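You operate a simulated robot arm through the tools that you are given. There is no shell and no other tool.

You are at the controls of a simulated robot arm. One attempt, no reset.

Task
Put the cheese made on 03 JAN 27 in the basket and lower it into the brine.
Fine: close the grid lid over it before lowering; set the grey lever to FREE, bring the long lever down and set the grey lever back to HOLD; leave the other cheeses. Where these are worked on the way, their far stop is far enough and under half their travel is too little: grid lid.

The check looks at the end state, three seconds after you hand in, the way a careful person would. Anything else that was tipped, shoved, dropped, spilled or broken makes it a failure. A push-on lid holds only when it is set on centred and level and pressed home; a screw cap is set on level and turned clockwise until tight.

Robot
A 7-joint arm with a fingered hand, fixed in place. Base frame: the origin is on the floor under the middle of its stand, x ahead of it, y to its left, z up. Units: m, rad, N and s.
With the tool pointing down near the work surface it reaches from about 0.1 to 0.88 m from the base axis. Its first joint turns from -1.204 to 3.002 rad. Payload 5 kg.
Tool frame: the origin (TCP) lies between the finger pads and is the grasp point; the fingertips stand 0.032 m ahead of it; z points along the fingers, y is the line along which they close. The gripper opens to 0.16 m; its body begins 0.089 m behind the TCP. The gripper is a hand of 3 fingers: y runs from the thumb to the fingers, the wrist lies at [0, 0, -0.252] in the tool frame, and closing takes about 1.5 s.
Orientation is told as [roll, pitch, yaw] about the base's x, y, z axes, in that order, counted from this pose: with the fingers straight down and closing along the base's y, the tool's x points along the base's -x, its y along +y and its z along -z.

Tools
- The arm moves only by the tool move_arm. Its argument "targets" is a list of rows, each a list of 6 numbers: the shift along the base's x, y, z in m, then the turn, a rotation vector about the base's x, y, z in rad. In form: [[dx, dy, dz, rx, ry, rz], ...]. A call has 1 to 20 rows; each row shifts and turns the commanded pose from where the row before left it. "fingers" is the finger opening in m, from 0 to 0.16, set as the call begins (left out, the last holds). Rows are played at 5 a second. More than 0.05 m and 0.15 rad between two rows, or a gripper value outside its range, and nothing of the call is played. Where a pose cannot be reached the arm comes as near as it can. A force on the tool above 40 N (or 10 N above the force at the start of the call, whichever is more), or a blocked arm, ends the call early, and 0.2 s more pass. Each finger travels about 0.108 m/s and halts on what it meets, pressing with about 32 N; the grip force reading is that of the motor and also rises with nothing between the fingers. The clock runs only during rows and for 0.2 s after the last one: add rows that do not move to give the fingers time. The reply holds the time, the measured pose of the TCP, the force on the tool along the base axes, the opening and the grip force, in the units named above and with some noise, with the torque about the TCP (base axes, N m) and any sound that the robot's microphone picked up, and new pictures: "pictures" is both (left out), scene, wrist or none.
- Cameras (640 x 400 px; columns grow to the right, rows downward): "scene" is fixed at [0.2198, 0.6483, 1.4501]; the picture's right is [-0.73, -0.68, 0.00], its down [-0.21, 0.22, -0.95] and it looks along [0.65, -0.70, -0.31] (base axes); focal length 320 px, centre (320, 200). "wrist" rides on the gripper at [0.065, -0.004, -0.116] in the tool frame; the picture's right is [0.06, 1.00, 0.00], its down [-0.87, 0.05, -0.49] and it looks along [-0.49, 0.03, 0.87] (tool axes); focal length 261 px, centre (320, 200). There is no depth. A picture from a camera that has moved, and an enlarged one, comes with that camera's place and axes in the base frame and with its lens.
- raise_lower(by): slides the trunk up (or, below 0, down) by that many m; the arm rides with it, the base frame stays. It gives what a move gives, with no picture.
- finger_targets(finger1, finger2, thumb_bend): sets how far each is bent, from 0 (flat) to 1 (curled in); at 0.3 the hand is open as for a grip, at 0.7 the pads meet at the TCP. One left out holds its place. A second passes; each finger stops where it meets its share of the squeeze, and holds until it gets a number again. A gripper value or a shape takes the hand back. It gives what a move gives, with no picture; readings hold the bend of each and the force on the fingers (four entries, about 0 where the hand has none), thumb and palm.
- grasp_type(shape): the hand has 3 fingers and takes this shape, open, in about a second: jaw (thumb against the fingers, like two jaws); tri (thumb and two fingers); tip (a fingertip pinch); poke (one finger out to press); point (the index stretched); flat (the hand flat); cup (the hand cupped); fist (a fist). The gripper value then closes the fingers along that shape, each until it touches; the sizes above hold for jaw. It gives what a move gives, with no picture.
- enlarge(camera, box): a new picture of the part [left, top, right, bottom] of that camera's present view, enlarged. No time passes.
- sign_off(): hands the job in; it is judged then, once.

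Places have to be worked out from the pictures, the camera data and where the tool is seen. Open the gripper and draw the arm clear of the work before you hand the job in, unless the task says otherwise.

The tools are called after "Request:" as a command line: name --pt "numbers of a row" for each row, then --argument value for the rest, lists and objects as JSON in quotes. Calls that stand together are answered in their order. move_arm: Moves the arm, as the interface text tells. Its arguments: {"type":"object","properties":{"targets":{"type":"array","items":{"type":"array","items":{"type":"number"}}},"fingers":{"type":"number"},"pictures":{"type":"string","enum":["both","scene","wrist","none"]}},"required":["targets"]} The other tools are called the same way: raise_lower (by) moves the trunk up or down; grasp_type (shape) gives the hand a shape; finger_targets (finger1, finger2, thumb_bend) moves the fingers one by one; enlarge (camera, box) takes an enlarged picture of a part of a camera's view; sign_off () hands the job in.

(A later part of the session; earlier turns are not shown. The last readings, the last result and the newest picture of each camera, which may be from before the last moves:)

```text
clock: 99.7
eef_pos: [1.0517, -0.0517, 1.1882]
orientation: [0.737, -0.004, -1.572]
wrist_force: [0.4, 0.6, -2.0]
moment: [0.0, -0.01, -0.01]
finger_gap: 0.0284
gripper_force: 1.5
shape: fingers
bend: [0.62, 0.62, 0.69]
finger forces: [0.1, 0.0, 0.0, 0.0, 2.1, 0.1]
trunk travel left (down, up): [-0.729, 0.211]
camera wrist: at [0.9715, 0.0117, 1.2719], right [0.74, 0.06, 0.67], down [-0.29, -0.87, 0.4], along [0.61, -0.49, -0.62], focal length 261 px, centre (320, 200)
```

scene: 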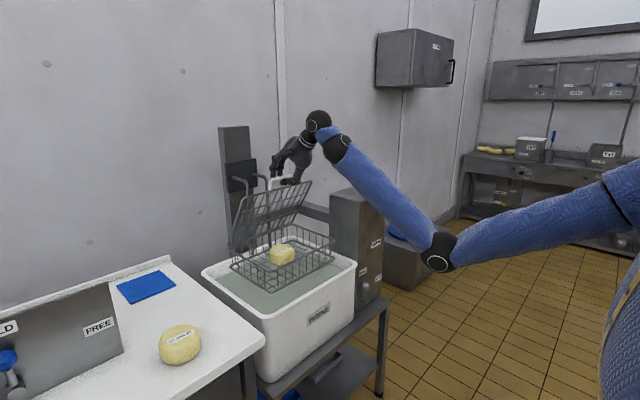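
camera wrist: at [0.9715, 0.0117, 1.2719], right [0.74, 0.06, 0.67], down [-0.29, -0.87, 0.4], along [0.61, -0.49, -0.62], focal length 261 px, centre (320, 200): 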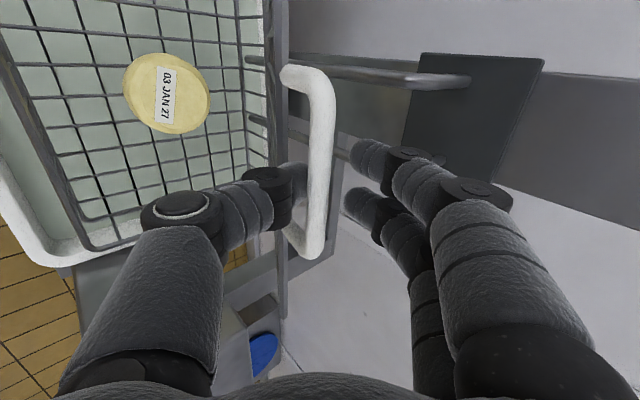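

Lid at about 60°, held by the thumb. I continue lowering along the arc to about 40°.

Request:
move_arm --pt "-0.0107 0 -0.0078 0 0 0" --pt "-0.0107 0 -0.0078 0 0 0" --pt "-0.0107 0 -0.0078 0 0 0" --pt "-0.0107 0 -0.0078 0 0 0" --pt "-0.0082 0 -0.0082 0 0 0" --pt "-0.0082 0 -0.0082 0 0 0" --pt "-0.0082 0 -0.0082 0 0 0" --pt "-0.0082 0 -0.0082 0 0 0" --pt "0 0 0 0 0 0"

```text
clock: 101.7
eef_pos: [0.9759, -0.0532, 1.1246]
orientation: [0.738, -0.003, -1.569]
wrist_force: [0.6, 0.4, -1.0]
moment: [0.0, 0.02, 0.01]
finger_gap: 0.0273
gripper_force: 0.8
shape: fingers
bend: [0.62, 0.62, 0.7]
finger forces: [0.0, 0.0, 0.0, 0.1, 1.2, 0.1]
trunk travel left (down, up): [-0.729, 0.211]
camera wrist: at [0.8958, 0.0125, 1.2085], right [0.74, 0.06, 0.67], down [-0.29, -0.87, 0.4], along [0.61, -0.49, -0.62], focal length 261 px, centre (320, 200)
```

scene: 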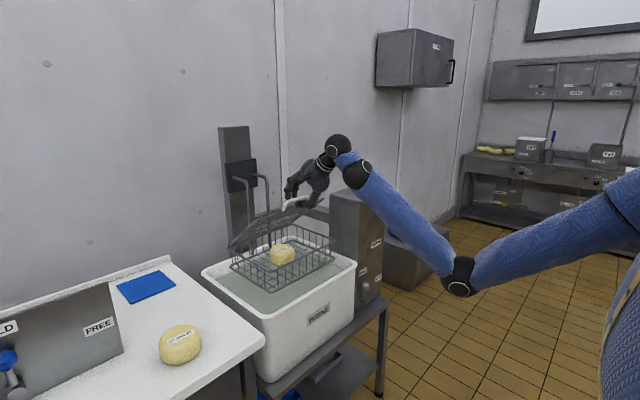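
wrist: 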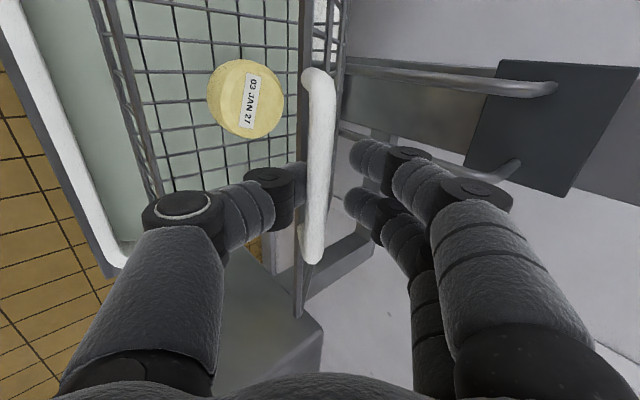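

Request:
move_arm --pt "-0.0068 0 -0.0092 0 -0.015 0" --pt "-0.0068 0 -0.0092 0 -0.015 0" --pt "-0.0066 0 -0.0097 0 -0.015 0" --pt "-0.0064 0 -0.0097 0 -0.015 0" --pt "-0.0055 0 -0.0103 0 -0.02 0" --pt "-0.005 0 -0.0104 0 -0.02 0" --pt "-0.0045 0 -0.0106 0 -0.02 0" --pt "-0.004 0 -0.0107 0 -0.02 0" --pt "0 0 0 0 0 0"

```text
clock: 103.7
eef_pos: [0.929, -0.0525, 1.0447]
orientation: [0.88, -0.002, -1.571]
wrist_force: [-1.2, -0.6, -0.6]
moment: [0.02, 0.05, -0.02]
finger_gap: 0.0273
gripper_force: 0.5
shape: fingers
bend: [0.62, 0.62, 0.7]
finger forces: [0.1, 0.0, 0.0, 0.0, 0.9, 0.0]
trunk travel left (down, up): [-0.729, 0.211]
camera wrist: at [0.8385, 0.012, 1.1164], right [0.64, 0.06, 0.77], down [-0.34, -0.87, 0.36], along [0.69, -0.49, -0.53], focal length 261 px, centre (320, 200)
```

scene: 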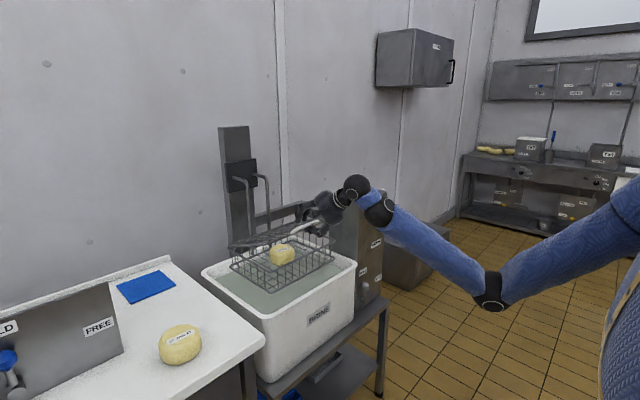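
wrist: 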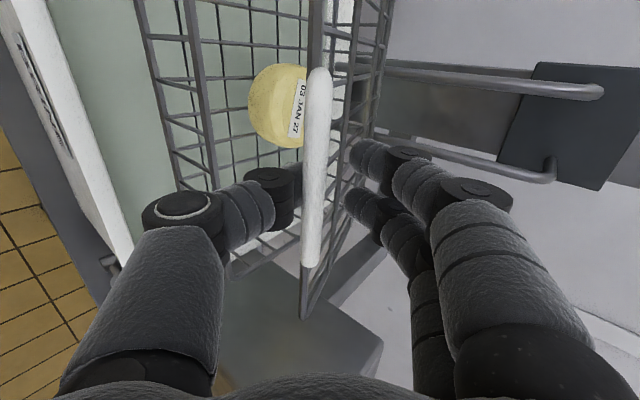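

Lid at about 20°. I lower it to about 8° while easing back so the thumb tip stays clear of the basket wall.

Request:
move_arm --pt "-0.0048 0 -0.0097 0 -0.02 0" --pt "-0.0048 0 -0.0097 0 -0.02 0" --pt "-0.0048 0 -0.0097 0 -0.02 0" --pt "-0.0048 0 -0.0097 0 -0.02 0" --pt "-0.0048 0 -0.0097 0 0 0" --pt "0 0 0 0 0 0"

```text
clock: 105.1
eef_pos: [0.9068, -0.0518, 0.9974]
orientation: [0.961, -0.002, -1.572]
wrist_force: [0.5, 0.1, -1.8]
moment: [0.01, 0.01, 0.01]
finger_gap: 0.0273
gripper_force: 0.1
shape: fingers
bend: [0.62, 0.62, 0.7]
finger forces: [0.1, 0.0, 0.0, 0.0, 1.1, 0.0]
trunk travel left (down, up): [-0.729, 0.211]
camera wrist: at [0.8108, 0.0124, 1.0609], right [0.57, 0.06, 0.82], down [-0.37, -0.87, 0.33], along [0.73, -0.49, -0.47], focal length 261 px, centre (320, 200)
```

scene: 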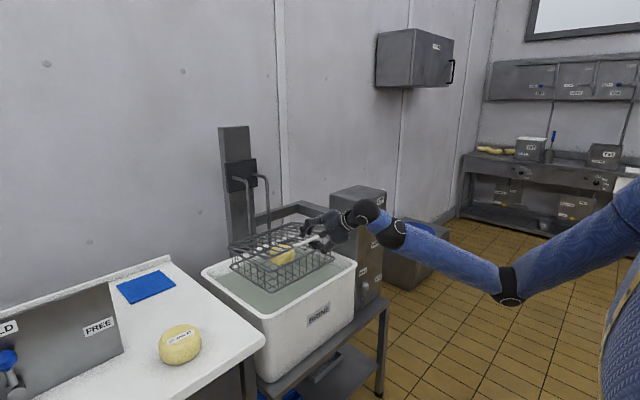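
wrist: 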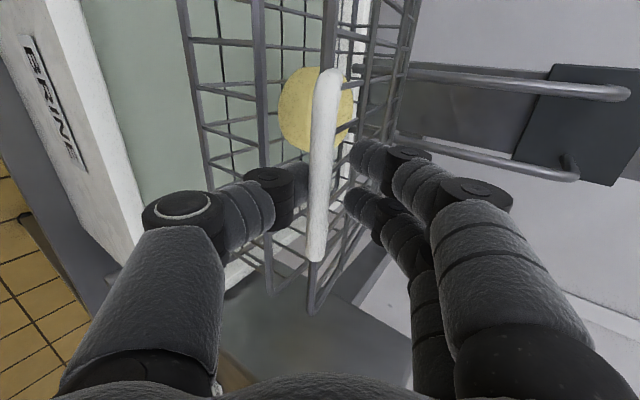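

Almost closed. I lower the rest until the lid meets the basket rim.

Request:
move_arm --pt "-0.003 0 -0.009 0 0 0" --pt "-0.003 0 -0.009 0 0 0" --pt "-0.002 0 -0.009 0 0 0" --pt "-0.002 0 -0.008 0 0 0" --pt "0 0 0 0 0 0"

```text
clock: 106.3
eef_pos: [0.8972, -0.0523, 0.9622]
orientation: [0.961, -0.002, -1.573]
wrist_force: [0.8, -0.5, -1.9]
moment: [0.03, 0.0, 0.01]
finger_gap: 0.0276
gripper_force: 1.1
shape: fingers
bend: [0.62, 0.62, 0.7]
finger forces: [0.0, 0.0, 0.1, 0.1, 1.7, 0.0]
trunk travel left (down, up): [-0.729, 0.211]
camera wrist: at [0.8014, 0.0131, 1.0258], right [0.57, 0.06, 0.82], down [-0.37, -0.87, 0.33], along [0.73, -0.49, -0.47], focal length 261 px, centre (320, 200)
```

scene: 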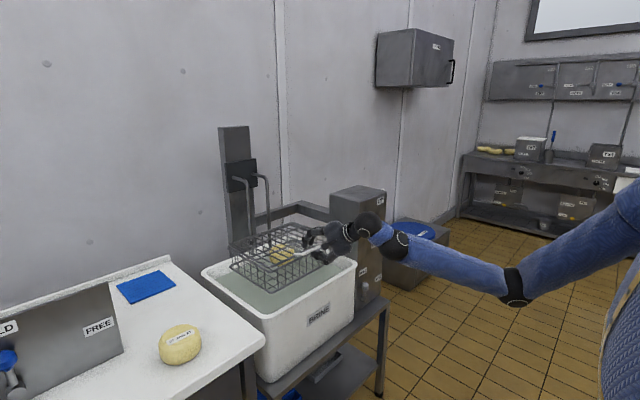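
wrist: 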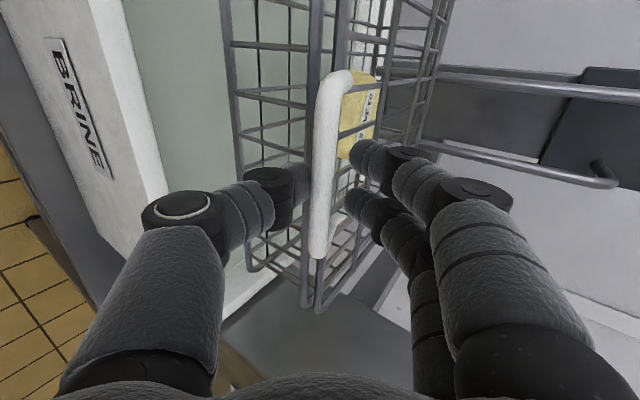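

Practically closed. I straighten the thumb a bit to set the lid down.

Request:
finger_targets --thumb_bend 0.55 --finger1 0.4 --finger2 0.4

Request:
move_arm --pt "0 0 0 0 0 0"

Request:
enlarge --camera "scene" --box '[220, 190, 360, 310]'

```text
clock: 107.3
eef_pos: [0.8974, -0.0508, 0.9622]
orientation: [0.96, -0.001, -1.572]
wrist_force: [-0.2, -0.6, 0.2]
moment: [-0.01, 0.06, 0.01]
finger_gap: 0.0968
gripper_force: 0.0
shape: fingers
bend: [0.4, 0.4, 0.55]
finger forces: [0.0, 0.0, 0.1, 0.0, 0.1, 0.0]
trunk travel left (down, up): [-0.729, 0.211]
```

```text
clock: 107.7
eef_pos: [0.8968, -0.0514, 0.9625]
orientation: [0.96, -0.002, -1.573]
wrist_force: [-0.5, 0.4, -0.7]
moment: [0.02, 0.02, 0.01]
finger_gap: 0.0969
gripper_force: 0.1
shape: fingers
bend: [0.4, 0.4, 0.55]
finger forces: [0.1, 0.0, 0.1, 0.0, 0.1, 0.0]
trunk travel left (down, up): [-0.729, 0.211]
camera wrist: at [0.8013, 0.013, 1.0261], right [0.57, 0.06, 0.82], down [-0.37, -0.87, 0.33], along [0.73, -0.49, -0.47], focal length 261 px, centre (320, 200)
```

scene: 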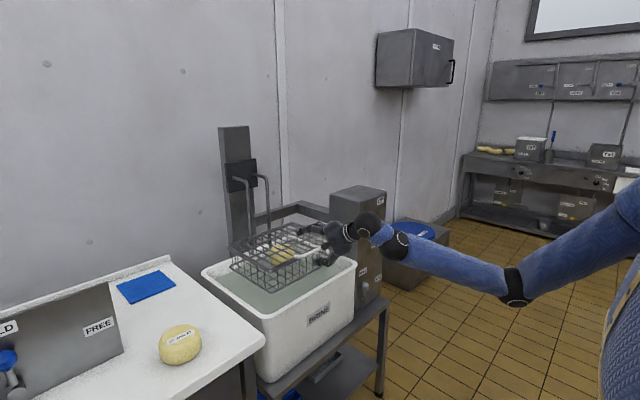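
wrist: 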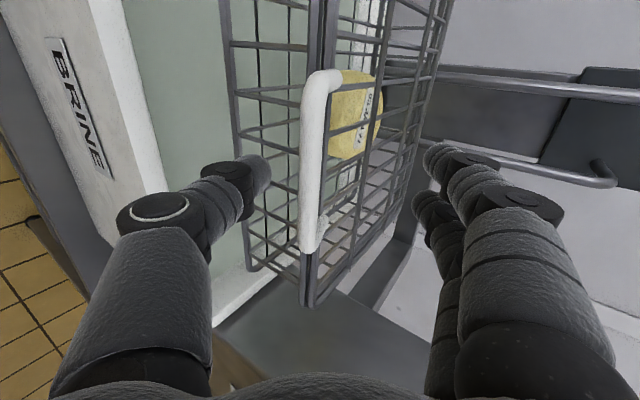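

```text
3.33 times, centred on (290, 250) of scene
camera zoom: at [0.2198, 0.6483, 1.4501], right [-0.73, -0.68, 0.0], down [-0.21, 0.22, -0.95], along [0.65, -0.7, -0.31], focal length 1066 px, centre (420, 33)
```

zoom: 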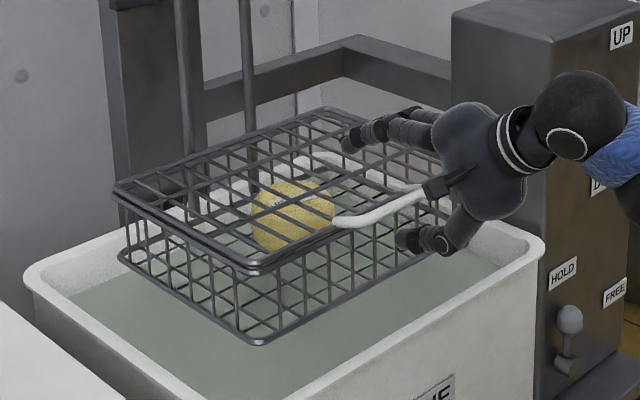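

The lid is closed over the cheese. I back the hand out along its axis and then rise clear.

Request:
move_arm --pt "-0.016 0 0.012 0 0 0" --pt "-0.02 0 0.014 0 0 0" --pt "-0.03 0 0.02 0 0 0" --pt "-0.03 0 0.025 0 0 0" --pt "-0.02 0 0.04 0 0 0" --pt "0 0 0.04 0 0 0" --pt "0 0 0 0 0 0"

Request:
enlarge --camera "scene" --box '[220, 190, 400, 310]'

```text
clock: 109.3
eef_pos: [0.7806, -0.0521, 1.1138]
orientation: [0.96, -0.002, -1.573]
wrist_force: [-0.7, -0.4, 0.2]
moment: [0.01, 0.0, 0.0]
finger_gap: 0.0971
gripper_force: 0.0
shape: fingers
bend: [0.4, 0.4, 0.55]
finger forces: [0.0, 0.1, 0.0, 0.0, 0.0, 0.0]
trunk travel left (down, up): [-0.729, 0.211]
camera wrist: at [0.6848, 0.013, 1.1768], right [0.57, 0.06, 0.82], down [-0.37, -0.87, 0.33], along [0.73, -0.49, -0.47], focal length 261 px, centre (320, 200)
```

scene: 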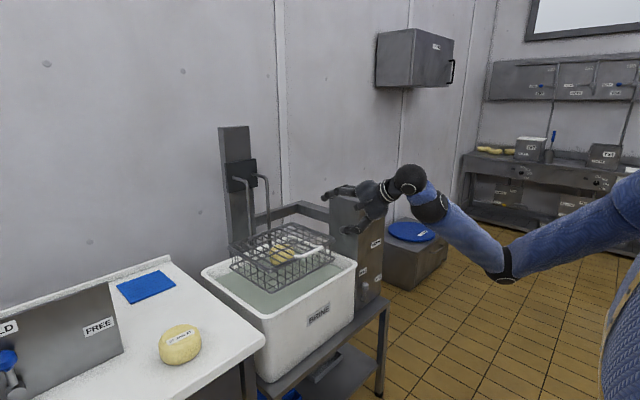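
wrist: 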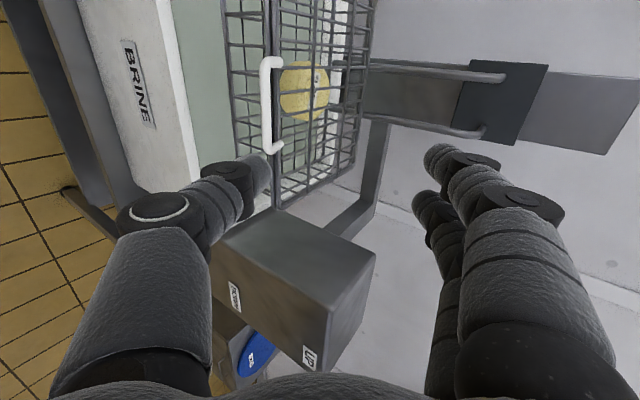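

```text
3.33 times, centred on (310, 250) of scene
camera zoom: at [0.2198, 0.6483, 1.4501], right [-0.73, -0.68, 0.0], down [-0.21, 0.22, -0.95], along [0.65, -0.7, -0.31], focal length 1066 px, centre (353, 33)
```

zoom: 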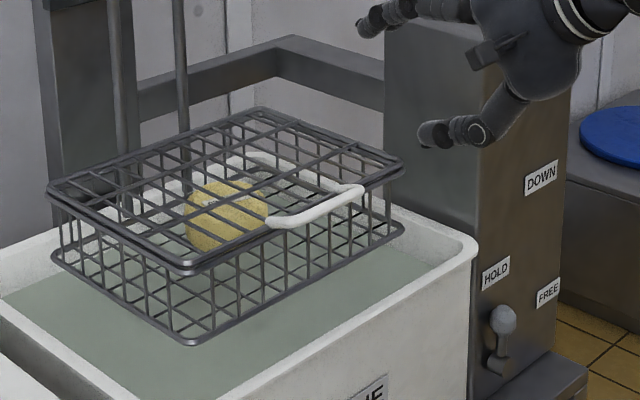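

The lid is closed and the cheese sits inside. Next the levers: I turn the hand about its axis and move right to look at the post's front and right side.

Request:
move_arm --pt "-0.007 -0.045 0.008 -0.117 0 0.0818" --pt "-0.007 -0.045 0.008 -0.117 0 0.0818" --pt "-0.007 -0.045 0.008 -0.117 0 0.0818" --pt "-0.007 -0.045 0.008 -0.117 0 0.0818" --pt "-0.007 -0.045 0.008 -0.117 0 0.0818" --pt "-0.007 -0.045 0.008 -0.117 0 0.0818" --pt "-0.007 -0.045 0.008 -0.117 0 0.0818" --pt "-0.007 -0.045 0.008 -0.117 0 0.0818" --pt "-0.007 -0.045 0.008 -0.117 0 0.0818" --pt "-0.007 -0.045 0.008 -0.117 0 0.0818" --pt "-0.007 -0.045 0.008 -0.117 0 0.0818" --pt "0 0 0 0 0 0" --pt "0 0 0 0 0 0"

```text
clock: 112.1
eef_pos: [0.7162, -0.5148, 1.1764]
orientation: [-0.003, -0.961, 0.001]
wrist_force: [-0.4, -0.7, -0.3]
moment: [0.0, -0.02, 0.0]
finger_gap: 0.0974
gripper_force: 0.0
shape: fingers
bend: [0.4, 0.4, 0.55]
finger forces: [0.1, 0.0, 0.0, 0.0, 0.1, 0.0]
out of reach, approached as far as the arm can: row 10, 11
trunk travel left (down, up): [-0.729, 0.211]
camera wrist: at [0.5853, -0.5192, 1.1891], right [-0.04, 1.0, -0.05], down [0.09, 0.05, 0.99], along [0.99, 0.03, -0.1], focal length 261 px, centre (320, 200)
```

scene: 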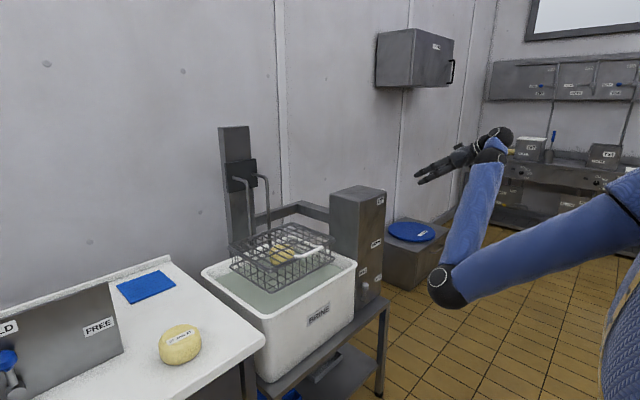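
wrist: 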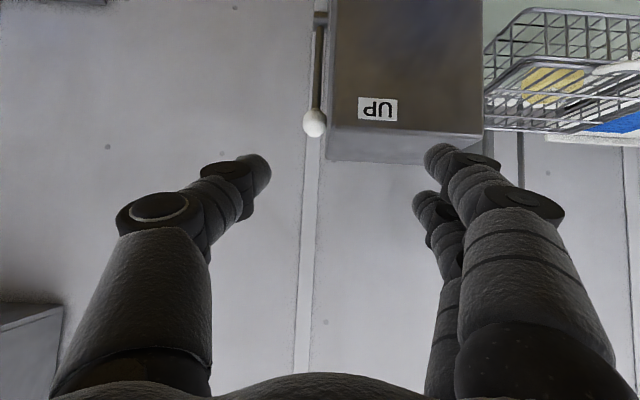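

Request:
enlarge --camera "wrist" --box '[260, 0, 500, 170]'

Request:
enlarge --camera "scene" --box '[325, 180, 405, 310]'

```text
2.35 times, centred on (380, 85) of wrist
camera zoom: at [0.5853, -0.5192, 1.1891], right [-0.04, 1.0, -0.05], down [0.09, 0.05, 0.99], along [0.99, 0.03, -0.1], focal length 613 px, centre (179, 471)
```

zoom: 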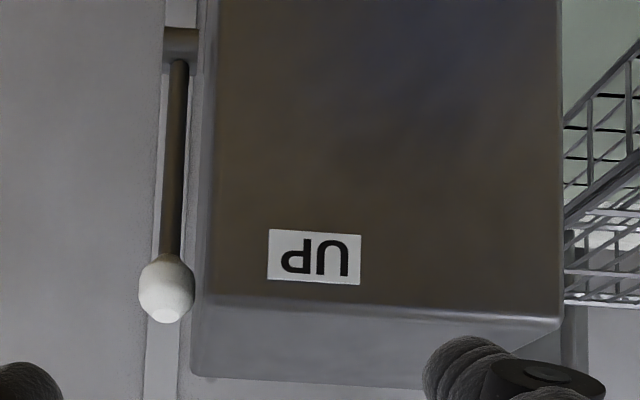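

```text
3.08 times, centred on (365, 245) of scene
camera zoom: at [0.2198, 0.6483, 1.4501], right [-0.73, -0.68, 0.0], down [-0.21, 0.22, -0.95], along [0.65, -0.7, -0.31], focal length 984 px, centre (182, 62)
```

zoom: 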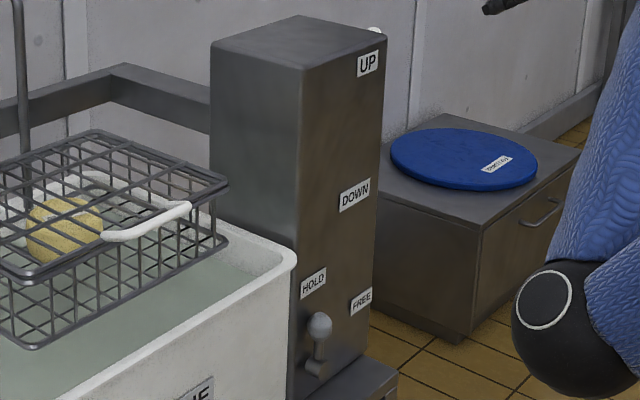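

The long lever stands up from a hub at about (0.94, -0.52, 0.895) with its white ball at about (0.927, -0.521, 1.054); it should swing toward me and down. The grey lever comes first, so I check the "poke" hand shape for pushing it.

Request:
grasp_type --shape "poke"

Request:
move_arm --pt "0 0 0 0 0 0"

```text
clock: 113.0
eef_pos: [0.7165, -0.5129, 1.176]
orientation: [-0.002, -0.962, 0.002]
wrist_force: [-0.8, -0.2, -0.9]
moment: [0.02, 0.01, -0.02]
finger_gap: 0.0
gripper_force: 0.0
shape: poke
bend: [1.0, 1.0, 0.46]
finger forces: [0.0, 0.0, 0.0, 0.0, 0.0, 0.0]
trunk travel left (down, up): [-0.729, 0.211]
```

```text
clock: 113.4
eef_pos: [0.7168, -0.5135, 1.1759]
orientation: [-0.002, -0.962, 0.001]
wrist_force: [0.3, -0.5, 0.0]
moment: [0.0, 0.0, -0.02]
finger_gap: 0.0
gripper_force: 0.0
shape: poke
bend: [1.0, 1.0, 0.46]
finger forces: [0.0, 0.0, 0.0, 0.0, 0.0, 0.1]
trunk travel left (down, up): [-0.729, 0.211]
camera wrist: at [0.5853, -0.5184, 1.1895], right [-0.04, 1.0, -0.05], down [0.09, 0.05, 0.99], along [0.99, 0.03, -0.1], focal length 261 px, centre (320, 200)
```

scene: 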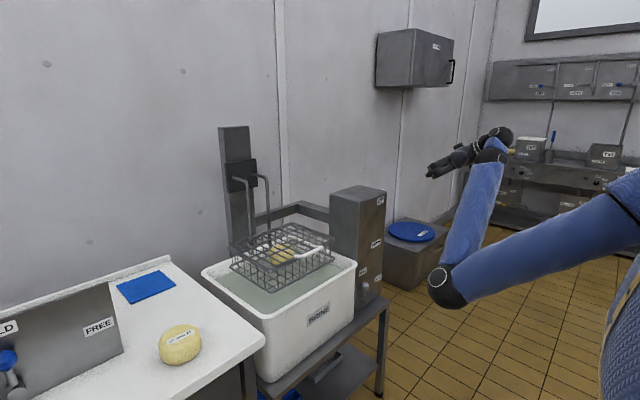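
wrist: 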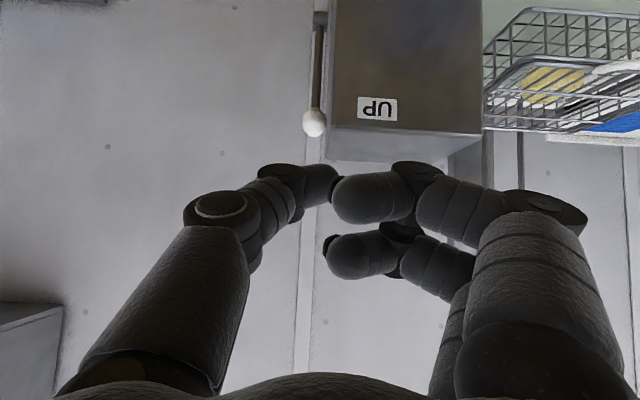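

Request:
grasp_type --shape "point"

Request:
move_arm --pt "0 0 0 0 0 0" --pictures "wrist"

```text
clock: 114.3
eef_pos: [0.7174, -0.5119, 1.1758]
orientation: [-0.001, -0.961, 0.003]
wrist_force: [0.8, 0.0, -0.2]
moment: [-0.01, -0.01, 0.0]
finger_gap: 0.0001
gripper_force: 0.0
shape: point
bend: [0.39, 1.0, 0.42]
finger forces: [0.0, 0.1, 0.0, 0.0, 0.0, 0.1]
trunk travel left (down, up): [-0.729, 0.211]
```

```text
clock: 114.7
eef_pos: [0.7172, -0.5139, 1.176]
orientation: [-0.002, -0.961, 0.002]
wrist_force: [0.1, 0.2, 1.3]
moment: [0.02, -0.02, 0.02]
finger_gap: 0.0
gripper_force: 0.1
shape: point
bend: [0.38, 1.0, 0.42]
finger forces: [0.1, 0.0, 0.0, 0.0, 0.0, 0.1]
trunk travel left (down, up): [-0.729, 0.211]
camera wrist: at [0.5853, -0.5184, 1.1895], right [-0.04, 1.0, -0.05], down [0.09, 0.05, 0.99], along [0.99, 0.03, -0.1], focal length 261 px, centre (320, 200)
```

wrist: 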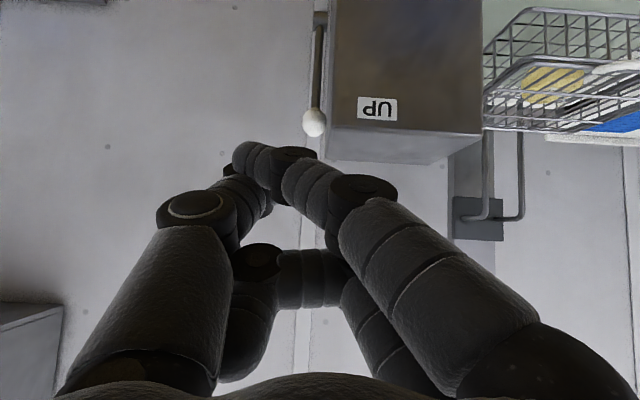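

The "point" and "poke" shapes don't give a clean single finger, so I'll cage the grey ball between thumb and fingers and roll the hand with the lever. First I move in front of the grey lever at height, with the jaw shape.

Request:
grasp_type --shape "jaw"

Request:
move_arm --pt "0.003 0.035 -0.01 0 0 0" --pt "0.003 0.035 -0.01 0 0 0" --pt "0.003 0.035 -0.01 0 0 0" --pt "0.0 0.035 0 0 0 0" --pt "0.0 0.035 0 0 0 0" --pt "0 0 0 0 0 0" --pt "0 0 0 0 0 0" --fingers 0.07

Request:
raise_lower --by -0.3

Request:
move_arm --pt "0 0 0 0 0 0"

```text
clock: 115.6
eef_pos: [0.7159, -0.5135, 1.1781]
orientation: [-0.003, -0.962, 0.002]
wrist_force: [0.8, -0.3, 0.2]
moment: [0.0, 0.01, -0.02]
finger_gap: 0.1601
gripper_force: 0.0
shape: jaw
bend: [0.3, 0.3, 0.3]
finger forces: [0.0, 0.0, 0.0, 0.0, 0.1, 0.0]
trunk travel left (down, up): [-0.729, 0.211]
```

```text
clock: 117.4
eef_pos: [0.7278, -0.365, 1.176]
orientation: [-0.073, -0.997, 0.037]
wrist_force: [0.8, -0.9, 0.8]
moment: [0.01, 0.01, 0.0]
finger_gap: 0.0704
gripper_force: 0.0
shape: jaw
bend: [0.73, 0.73, 0.7]
finger forces: [0.0, 0.1, 0.1, 0.0, 0.0, 0.0]
trunk travel left (down, up): [-0.729, 0.211]
stopped in row 7: the arm was blocked; the commanded pose is now the measured one
camera wrist: at [0.5964, -0.365, 1.1837], right [-0.01, 1.0, -0.09], down [0.06, 0.09, 0.99], along [1.0, 0.0, -0.06], focal length 261 px, centre (320, 200)
```

scene: 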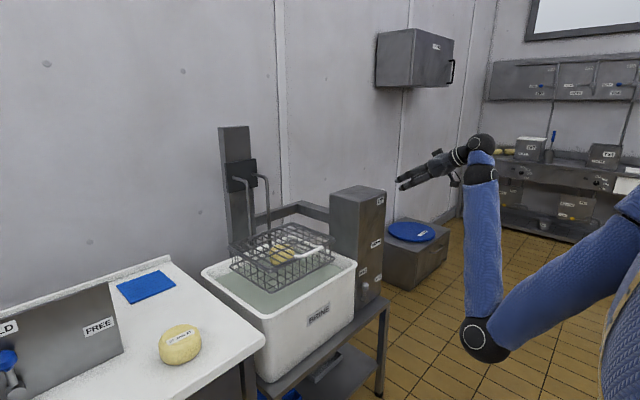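
wrist: 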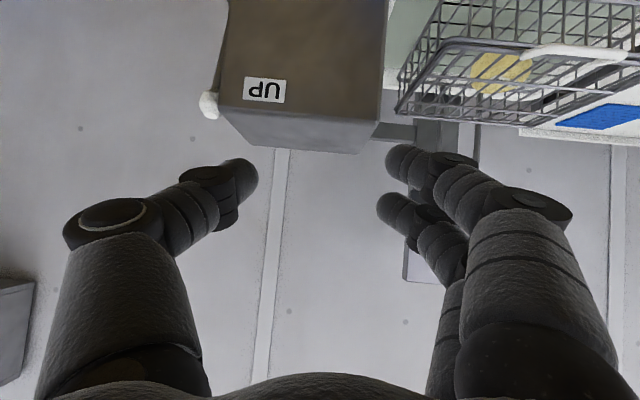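

```text
clock: 120.4
eef_pos: [0.7276, -0.3634, 0.8743]
orientation: [-0.075, -0.992, 0.035]
wrist_force: [0.2, -0.1, 0.4]
moment: [0.01, 0.02, -0.04]
finger_gap: 0.0706
gripper_force: 0.0
shape: jaw
bend: [0.73, 0.73, 0.7]
finger forces: [0.0, 0.0, 0.0, 0.0, 0.0, 0.0]
trunk travel left (down, up): [-0.429, 0.511]
```

```text
clock: 120.8
eef_pos: [0.7279, -0.3636, 0.8737]
orientation: [-0.073, -0.994, 0.035]
wrist_force: [0.2, -0.5, 0.5]
moment: [-0.02, -0.03, 0.0]
finger_gap: 0.0704
gripper_force: 0.1
shape: jaw
bend: [0.73, 0.73, 0.7]
finger forces: [0.1, 0.1, 0.0, 0.0, 0.1, 0.0]
trunk travel left (down, up): [-0.429, 0.511]
camera wrist: at [0.5959, -0.3647, 0.8826], right [-0.01, 1.0, -0.09], down [0.06, 0.09, 0.99], along [1.0, 0.0, -0.06], focal length 261 px, centre (320, 200)
```

scene: 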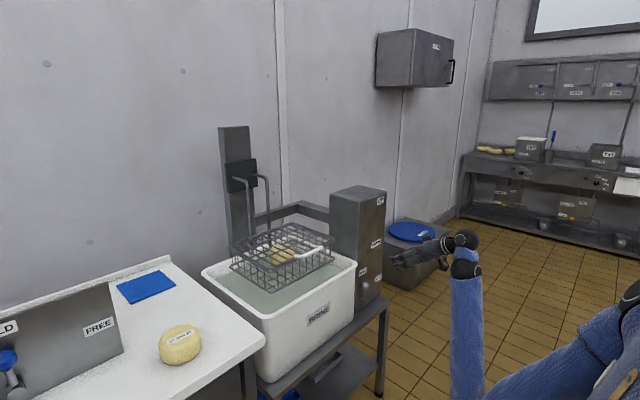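
wrist: 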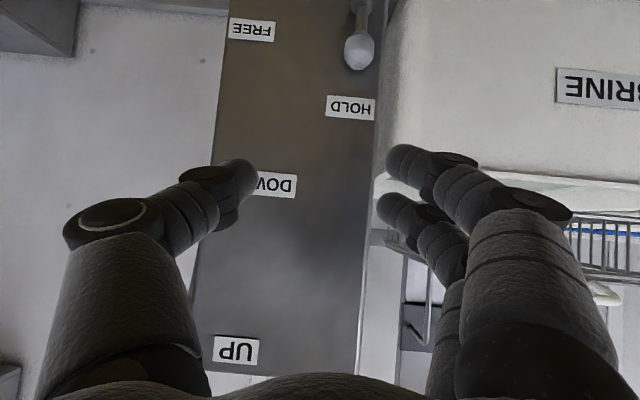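

The low trunk makes the arm fold up tightly; a high shoulder with the arm reaching down is better. I raise the trunk again and reach down with the arm in front of the grey lever.

Request:
raise_lower --by 0.4

Request:
move_arm --pt "0.005 0 -0.04 0 0.03 0" --pt "0.005 0 -0.04 0 0.03 0" --pt "0.005 0 -0.04 0 0.03 0" --pt "0.005 0 -0.04 0 0.03 0" --pt "0.005 0 -0.04 0 0.03 0" --pt "0.005 0 -0.04 0 0.03 0" --pt "0 0 -0.04 0 0 0" --pt "0 0 -0.04 0 0 0" --pt "0 0 0 0 0 0"

```text
clock: 124.6
eef_pos: [0.7283, -0.3639, 1.2735]
orientation: [-0.074, -0.996, 0.034]
wrist_force: [0.7, -0.3, -0.3]
moment: [0.01, 0.01, 0.02]
finger_gap: 0.0702
gripper_force: 0.0
shape: jaw
bend: [0.73, 0.73, 0.7]
finger forces: [0.1, 0.1, 0.0, 0.0, 0.0, 0.0]
trunk travel left (down, up): [-0.829, 0.111]
```

```text
clock: 126.3
eef_pos: [0.8124, -0.4283, 1.114]
orientation: [-0.246, -0.961, 0.134]
wrist_force: [-0.3, 0.2, 0.8]
moment: [-0.01, -0.02, -0.03]
finger_gap: 0.0707
gripper_force: 0.1
shape: jaw
bend: [0.73, 0.73, 0.7]
finger forces: [0.1, 0.0, 0.1, 0.0, 0.1, 0.0]
trunk travel left (down, up): [-0.829, 0.111]
stopped in row 8: the arm was blocked; the commanded pose is now the measured one
camera wrist: at [0.6812, -0.4228, 1.1255], right [0.03, 0.98, -0.19], down [0.09, 0.19, 0.98], along [1.0, -0.05, -0.09], focal length 261 px, centre (320, 200)
```

scene: 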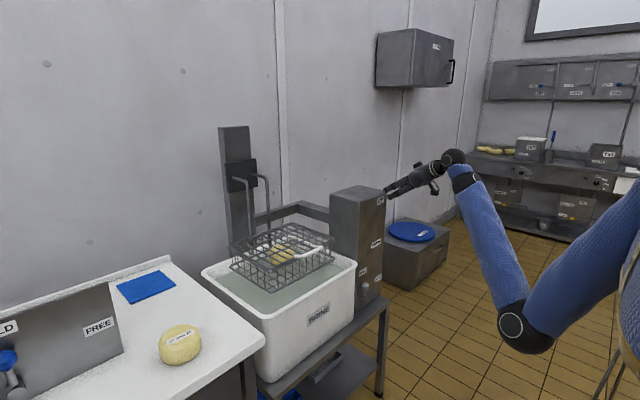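
wrist: 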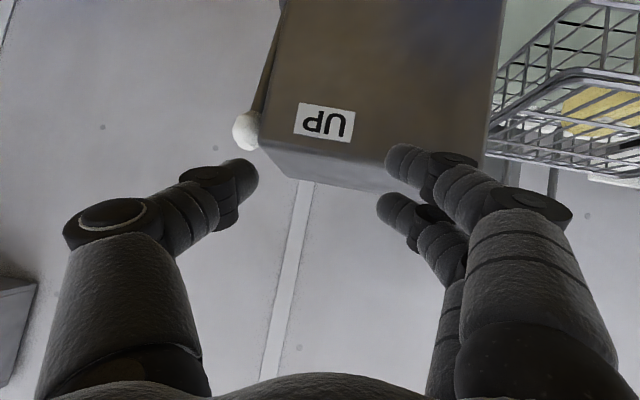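

The arm blocks in this hand orientation with the elbow low. The orientation used for the lid (fingers above, thumb below) works well, so I rotate back to it and will push the grey lever with closed fingertips instead.

Request:
move_arm --pt "-0.006 0.006 0.004 0.117 -0.0193 -0.0794" --pt "-0.006 0.006 0.004 0.117 -0.0193 -0.0794" --pt "-0.006 0.006 0.004 0.117 -0.0193 -0.0794" --pt "-0.006 0.006 0.004 0.117 -0.0193 -0.0794" --pt "-0.004 0.008 0 0.117 -0.0193 -0.0794" --pt "0 0.008 0 0.117 -0.0193 -0.0794" --pt "0 0.01 0 0.117 -0.0193 -0.0794" --pt "0 0.01 0 0.117 -0.0193 -0.0794" --pt "0 0.01 0 0.117 -0.0193 -0.0794" --pt "0 0.01 0 0.117 -0.0193 -0.0794" --pt "0 0.01 0 0.117 -0.0193 -0.0794" --pt "0 0 0 0 0 0" --pt "0 0 0 0 0 0" --fingers 0.0

```text
clock: 129.1
eef_pos: [0.7845, -0.3352, 1.128]
orientation: [0.979, -0.138, -1.643]
wrist_force: [-0.8, 0.5, -0.5]
moment: [-0.01, -0.01, -0.01]
finger_gap: 0.0002
gripper_force: 32.3
shape: jaw
bend: [0.65, 0.65, 0.67]
finger forces: [0.1, 0.1, 0.1, 0.0, 0.0, 0.0]
trunk travel left (down, up): [-0.829, 0.111]
camera wrist: at [0.6922, -0.257, 1.1798], right [0.57, 0.14, 0.81], down [-0.43, -0.79, 0.44], along [0.7, -0.6, -0.39], focal length 261 px, centre (320, 200)
```

scene: 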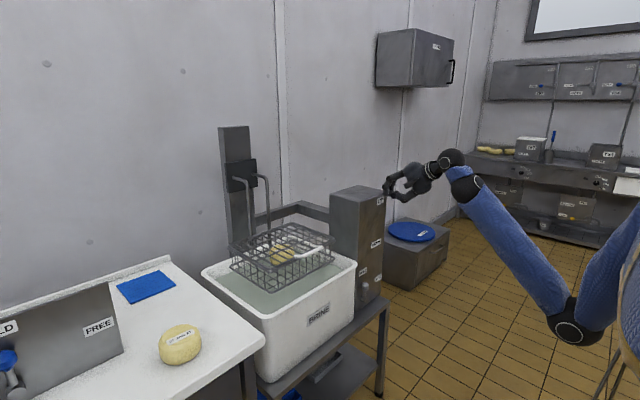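
wrist: 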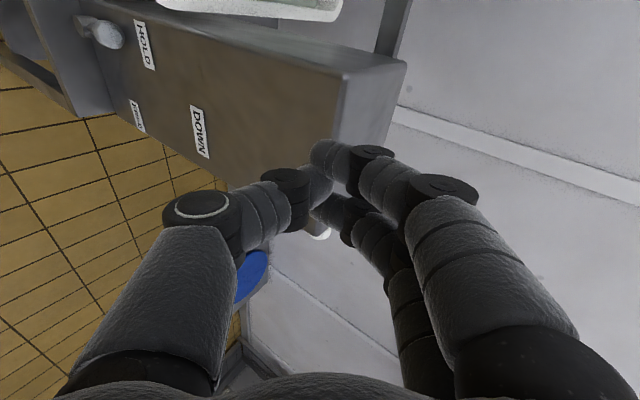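

That pose is comfortable. I reach down toward the grey lever's height with arm and trunk, staying about 9 cm in front of the post.

Request:
move_arm --pt "-0.004 0.008 -0.04 0.027 0 0.014" --pt "-0.004 0.008 -0.04 0.027 0 0.014" --pt "-0.004 0.008 -0.04 0.027 0 0.014" --pt "-0.004 0.008 -0.04 0.027 0 0.014" --pt "-0.004 0.008 -0.04 0.027 0 0.014" --pt "0 0 0 0 0 0" --pt "0 0 0 0 0 0"

```text
clock: 130.7
eef_pos: [0.7657, -0.293, 0.9283]
orientation: [0.973, -0.004, -1.571]
wrist_force: [-0.1, -0.3, 0.6]
moment: [0.0, -0.02, 0.01]
finger_gap: 0.0
gripper_force: 31.8
shape: jaw
bend: [0.65, 0.65, 0.67]
finger forces: [0.0, 0.0, 0.0, 0.0, 0.0, 0.0]
trunk travel left (down, up): [-0.829, 0.111]
camera wrist: at [0.6678, -0.2296, 0.9901], right [0.56, 0.07, 0.82], down [-0.38, -0.87, 0.33], along [0.74, -0.49, -0.46], focal length 261 px, centre (320, 200)
```

scene: 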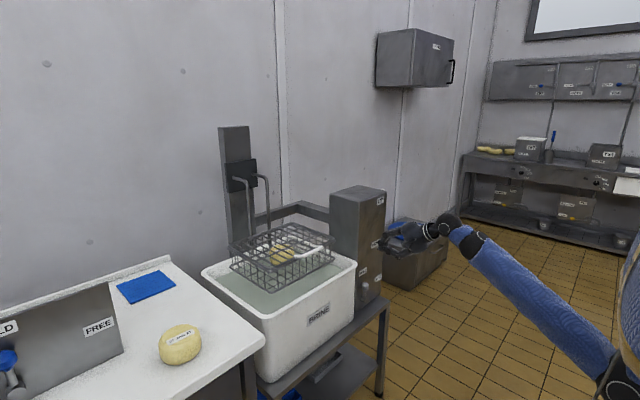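
wrist: 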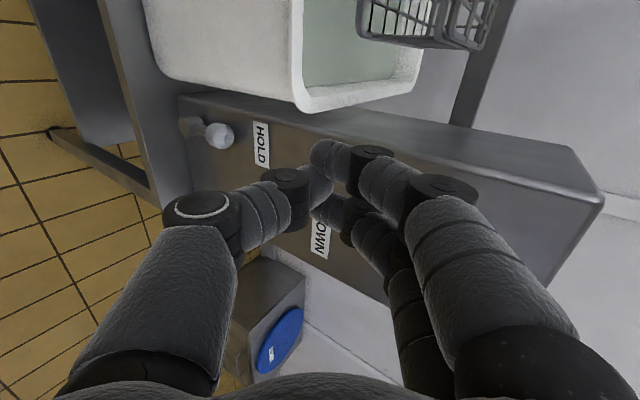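

Request:
raise_lower --by -0.19

Request:
move_arm --pt "0 0 0 0 -0.06 0" --pt "0 0 0 0 -0.06 0" --pt "0 0 0 0 -0.06 0" --pt "0 0 0 0 0 0"

```text
clock: 132.8
eef_pos: [0.7663, -0.295, 0.7394]
orientation: [0.973, -0.006, -1.57]
wrist_force: [0.7, -0.5, 1.0]
moment: [-0.02, 0.02, 0.02]
finger_gap: 0.0
gripper_force: 31.9
shape: jaw
bend: [0.65, 0.65, 0.67]
finger forces: [0.0, 0.0, 0.0, 0.1, 0.1, 0.0]
trunk travel left (down, up): [-0.639, 0.301]
```

```text
clock: 133.8
eef_pos: [0.7652, -0.2941, 0.7395]
orientation: [1.155, -0.005, -1.571]
wrist_force: [-0.4, 0.2, -0.4]
moment: [-0.01, 0.02, 0.03]
finger_gap: 0.0001
gripper_force: 32.1
shape: jaw
bend: [0.65, 0.65, 0.67]
finger forces: [0.0, 0.0, 0.0, 0.1, 0.1, 0.1]
trunk travel left (down, up): [-0.639, 0.301]
camera wrist: at [0.6583, -0.2303, 0.7822], right [0.4, 0.07, 0.91], down [-0.43, -0.87, 0.25], along [0.81, -0.49, -0.32], focal length 261 px, centre (320, 200)
```

scene: 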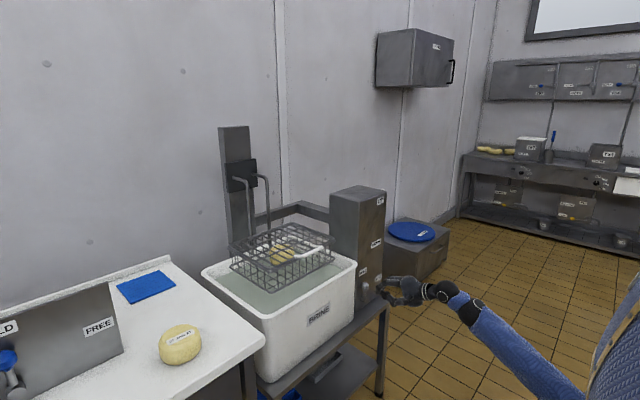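
wrist: 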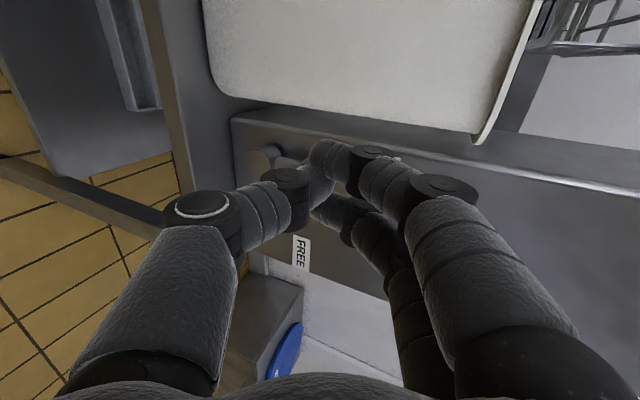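

The tool is now about 24° below horizontal and the thumb acts as a horizontal pusher. I advance so the thumb passes to the left of the grey ball (ball ≈ (0.878, -0.336, 0.695)).

Request:
move_arm --pt "0.023 0.002 0 0 0 0" --pt "0.023 0.002 0 0 0 0" --pt "0.023 0.002 0 0 0 0" --pt "0.022 0.001 0 0 0 0" --pt "0 0 0 0 0 0"

Request:
enlarge --camera "scene" --box '[330, 230, 440, 320]'

```text
clock: 135.0
eef_pos: [0.8553, -0.2874, 0.739]
orientation: [1.156, -0.004, -1.572]
wrist_force: [-30.3, 3.1, 7.2]
moment: [0.16, 0.03, 0.53]
finger_gap: 0.0
gripper_force: 32.0
shape: jaw
bend: [0.71, 0.65, 0.67]
finger forces: [56.9, 0.0, 0.1, 0.1, 0.0, 0.0]
trunk travel left (down, up): [-0.639, 0.301]
camera wrist: at [0.748, -0.2222, 0.7834], right [0.4, 0.07, 0.91], down [-0.43, -0.87, 0.25], along [0.81, -0.49, -0.32], focal length 261 px, centre (320, 200)
```

scene: 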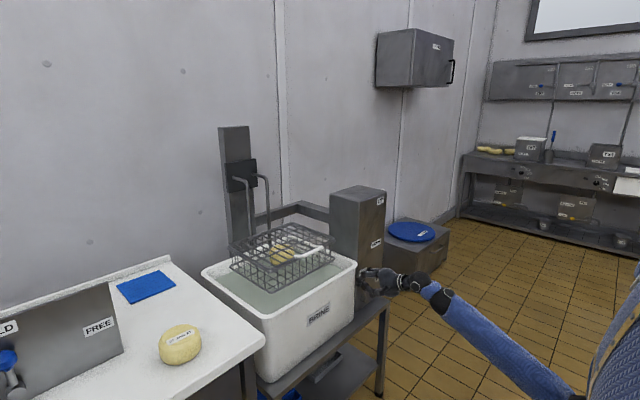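
wrist: 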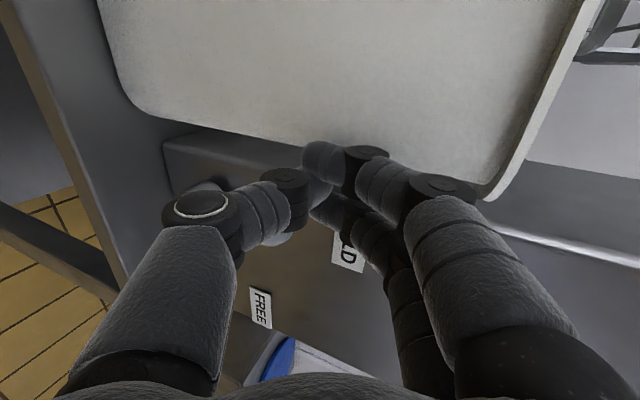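

```text
4.44 times, centred on (385, 275) of scene
camera zoom: at [0.2198, 0.6483, 1.4501], right [-0.73, -0.68, 0.0], down [-0.21, 0.22, -0.95], along [0.65, -0.7, -0.31], focal length 1421 px, centre (31, -133)
```

zoom: 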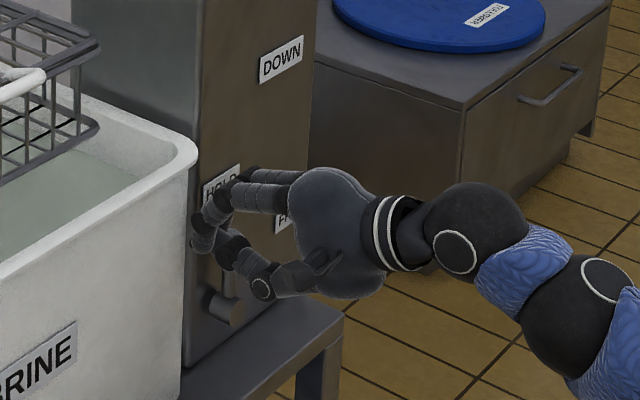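

A finger touched the tank's corner (30 N), so I back off at once, shift 1.8 cm to the right and come in again.

Request:
move_arm --pt "-0.02 0 0 0 0 0" --pt "-0.015 -0.006 0 0 0 0" --pt "0 -0.0125 0 0 0 0" --pt "0.012 0 0 0 0 0" --pt "0.012 0 0 0 0 0" --pt "0.01 0 0 0 0 0" --pt "0 0 0 0 0 0"

Request:
enlarge --camera "scene" --box '[330, 230, 440, 320]'

```text
clock: 136.6
eef_pos: [0.8536, -0.3062, 0.7385]
orientation: [1.155, -0.004, -1.57]
wrist_force: [0.0, -0.2, 0.2]
moment: [0.02, 0.03, -0.01]
finger_gap: 0.0002
gripper_force: 32.1
shape: jaw
bend: [0.67, 0.65, 0.67]
finger forces: [0.0, 0.0, 0.1, 0.0, 0.1, 0.1]
trunk travel left (down, up): [-0.639, 0.301]
camera wrist: at [0.7481, -0.2413, 0.7815], right [0.4, 0.07, 0.91], down [-0.43, -0.87, 0.25], along [0.81, -0.49, -0.32], focal length 261 px, centre (320, 200)
```

scene: 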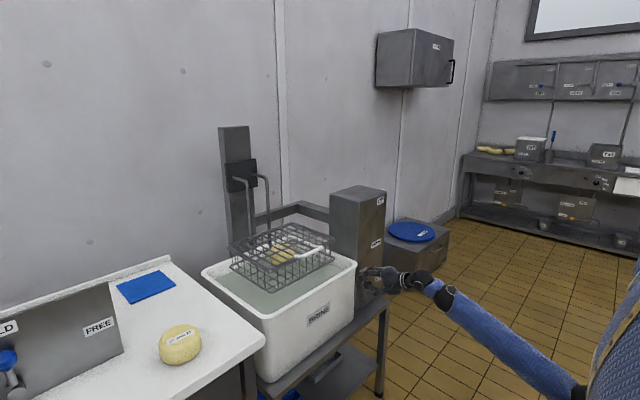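
wrist: 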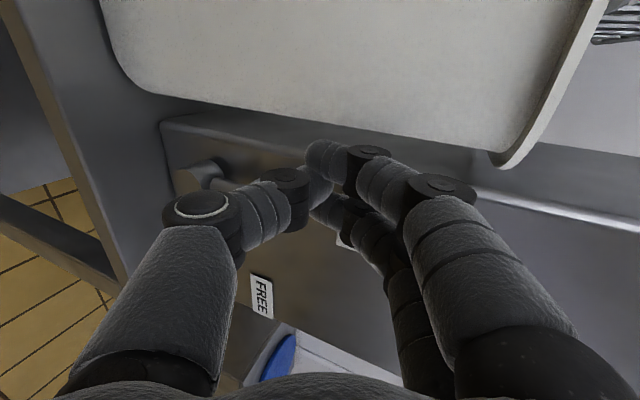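

```text
4.44 times, centred on (385, 275) of scene
camera zoom: at [0.2198, 0.6483, 1.4501], right [-0.73, -0.68, 0.0], down [-0.21, 0.22, -0.95], along [0.65, -0.7, -0.31], focal length 1421 px, centre (31, -133)
```

zoom: 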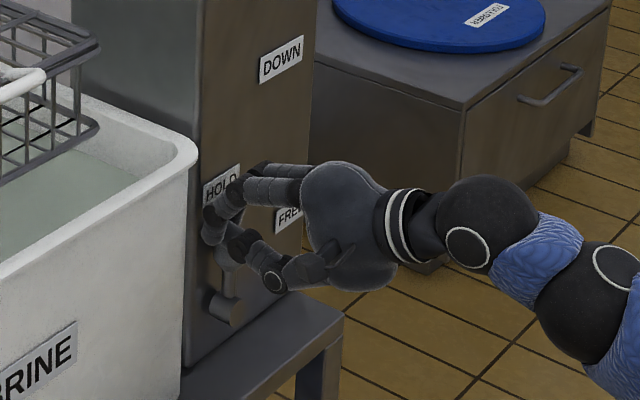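

Clear now. I push the grey ball to the right along its arc with the thumb.

Request:
move_arm --pt "0.002 -0.0093 -0.003 0 0 0" --pt "0 -0.015 -0.004 0 0 0" --pt "0 -0.015 -0.004 0 0 0" --pt "0 -0.008 -0.007 0 0 0" --pt "0 -0.008 -0.007 0 0 0" --pt "0 0 0 0 0 0"

Request:
enlarge --camera "scene" --box '[330, 230, 440, 320]'

```text
clock: 138.0
eef_pos: [0.8562, -0.3606, 0.7193]
orientation: [1.159, -0.006, -1.573]
wrist_force: [-8.8, -1.1, 31.9]
moment: [0.56, -0.71, 0.14]
finger_gap: 0.0003
gripper_force: 32.4
shape: jaw
bend: [0.69, 0.65, 0.67]
finger forces: [42.4, 0.0, 0.1, 0.1, 0.0, 0.0]
trunk travel left (down, up): [-0.639, 0.301]
camera wrist: at [0.7499, -0.296, 0.7613], right [0.4, 0.07, 0.91], down [-0.43, -0.87, 0.25], along [0.81, -0.49, -0.32], focal length 261 px, centre (320, 200)
```

scene: 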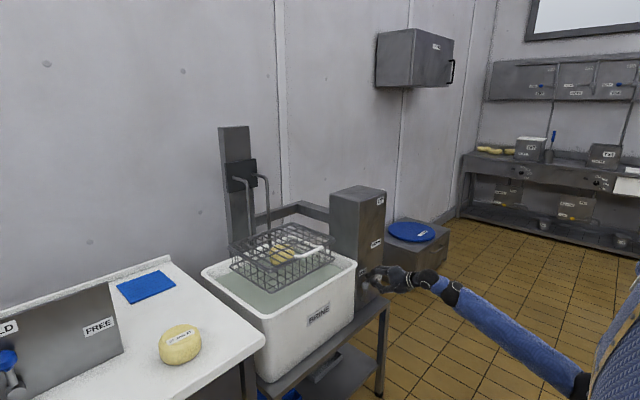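
wrist: 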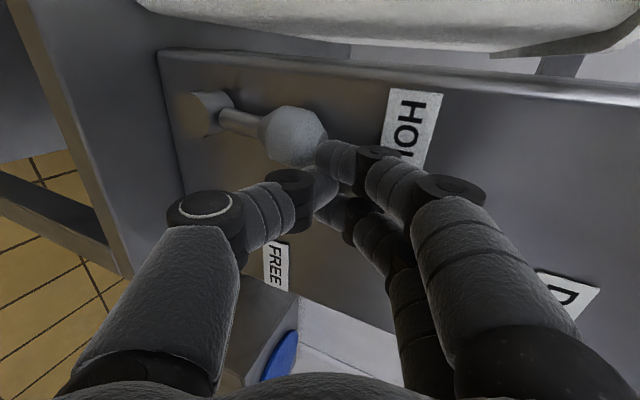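

```text
4.44 times, centred on (385, 275) of scene
camera zoom: at [0.2198, 0.6483, 1.4501], right [-0.73, -0.68, 0.0], down [-0.21, 0.22, -0.95], along [0.65, -0.7, -0.31], focal length 1421 px, centre (31, -133)
```

zoom: 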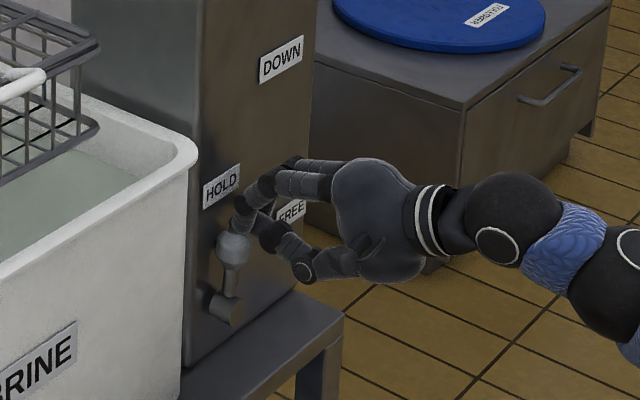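

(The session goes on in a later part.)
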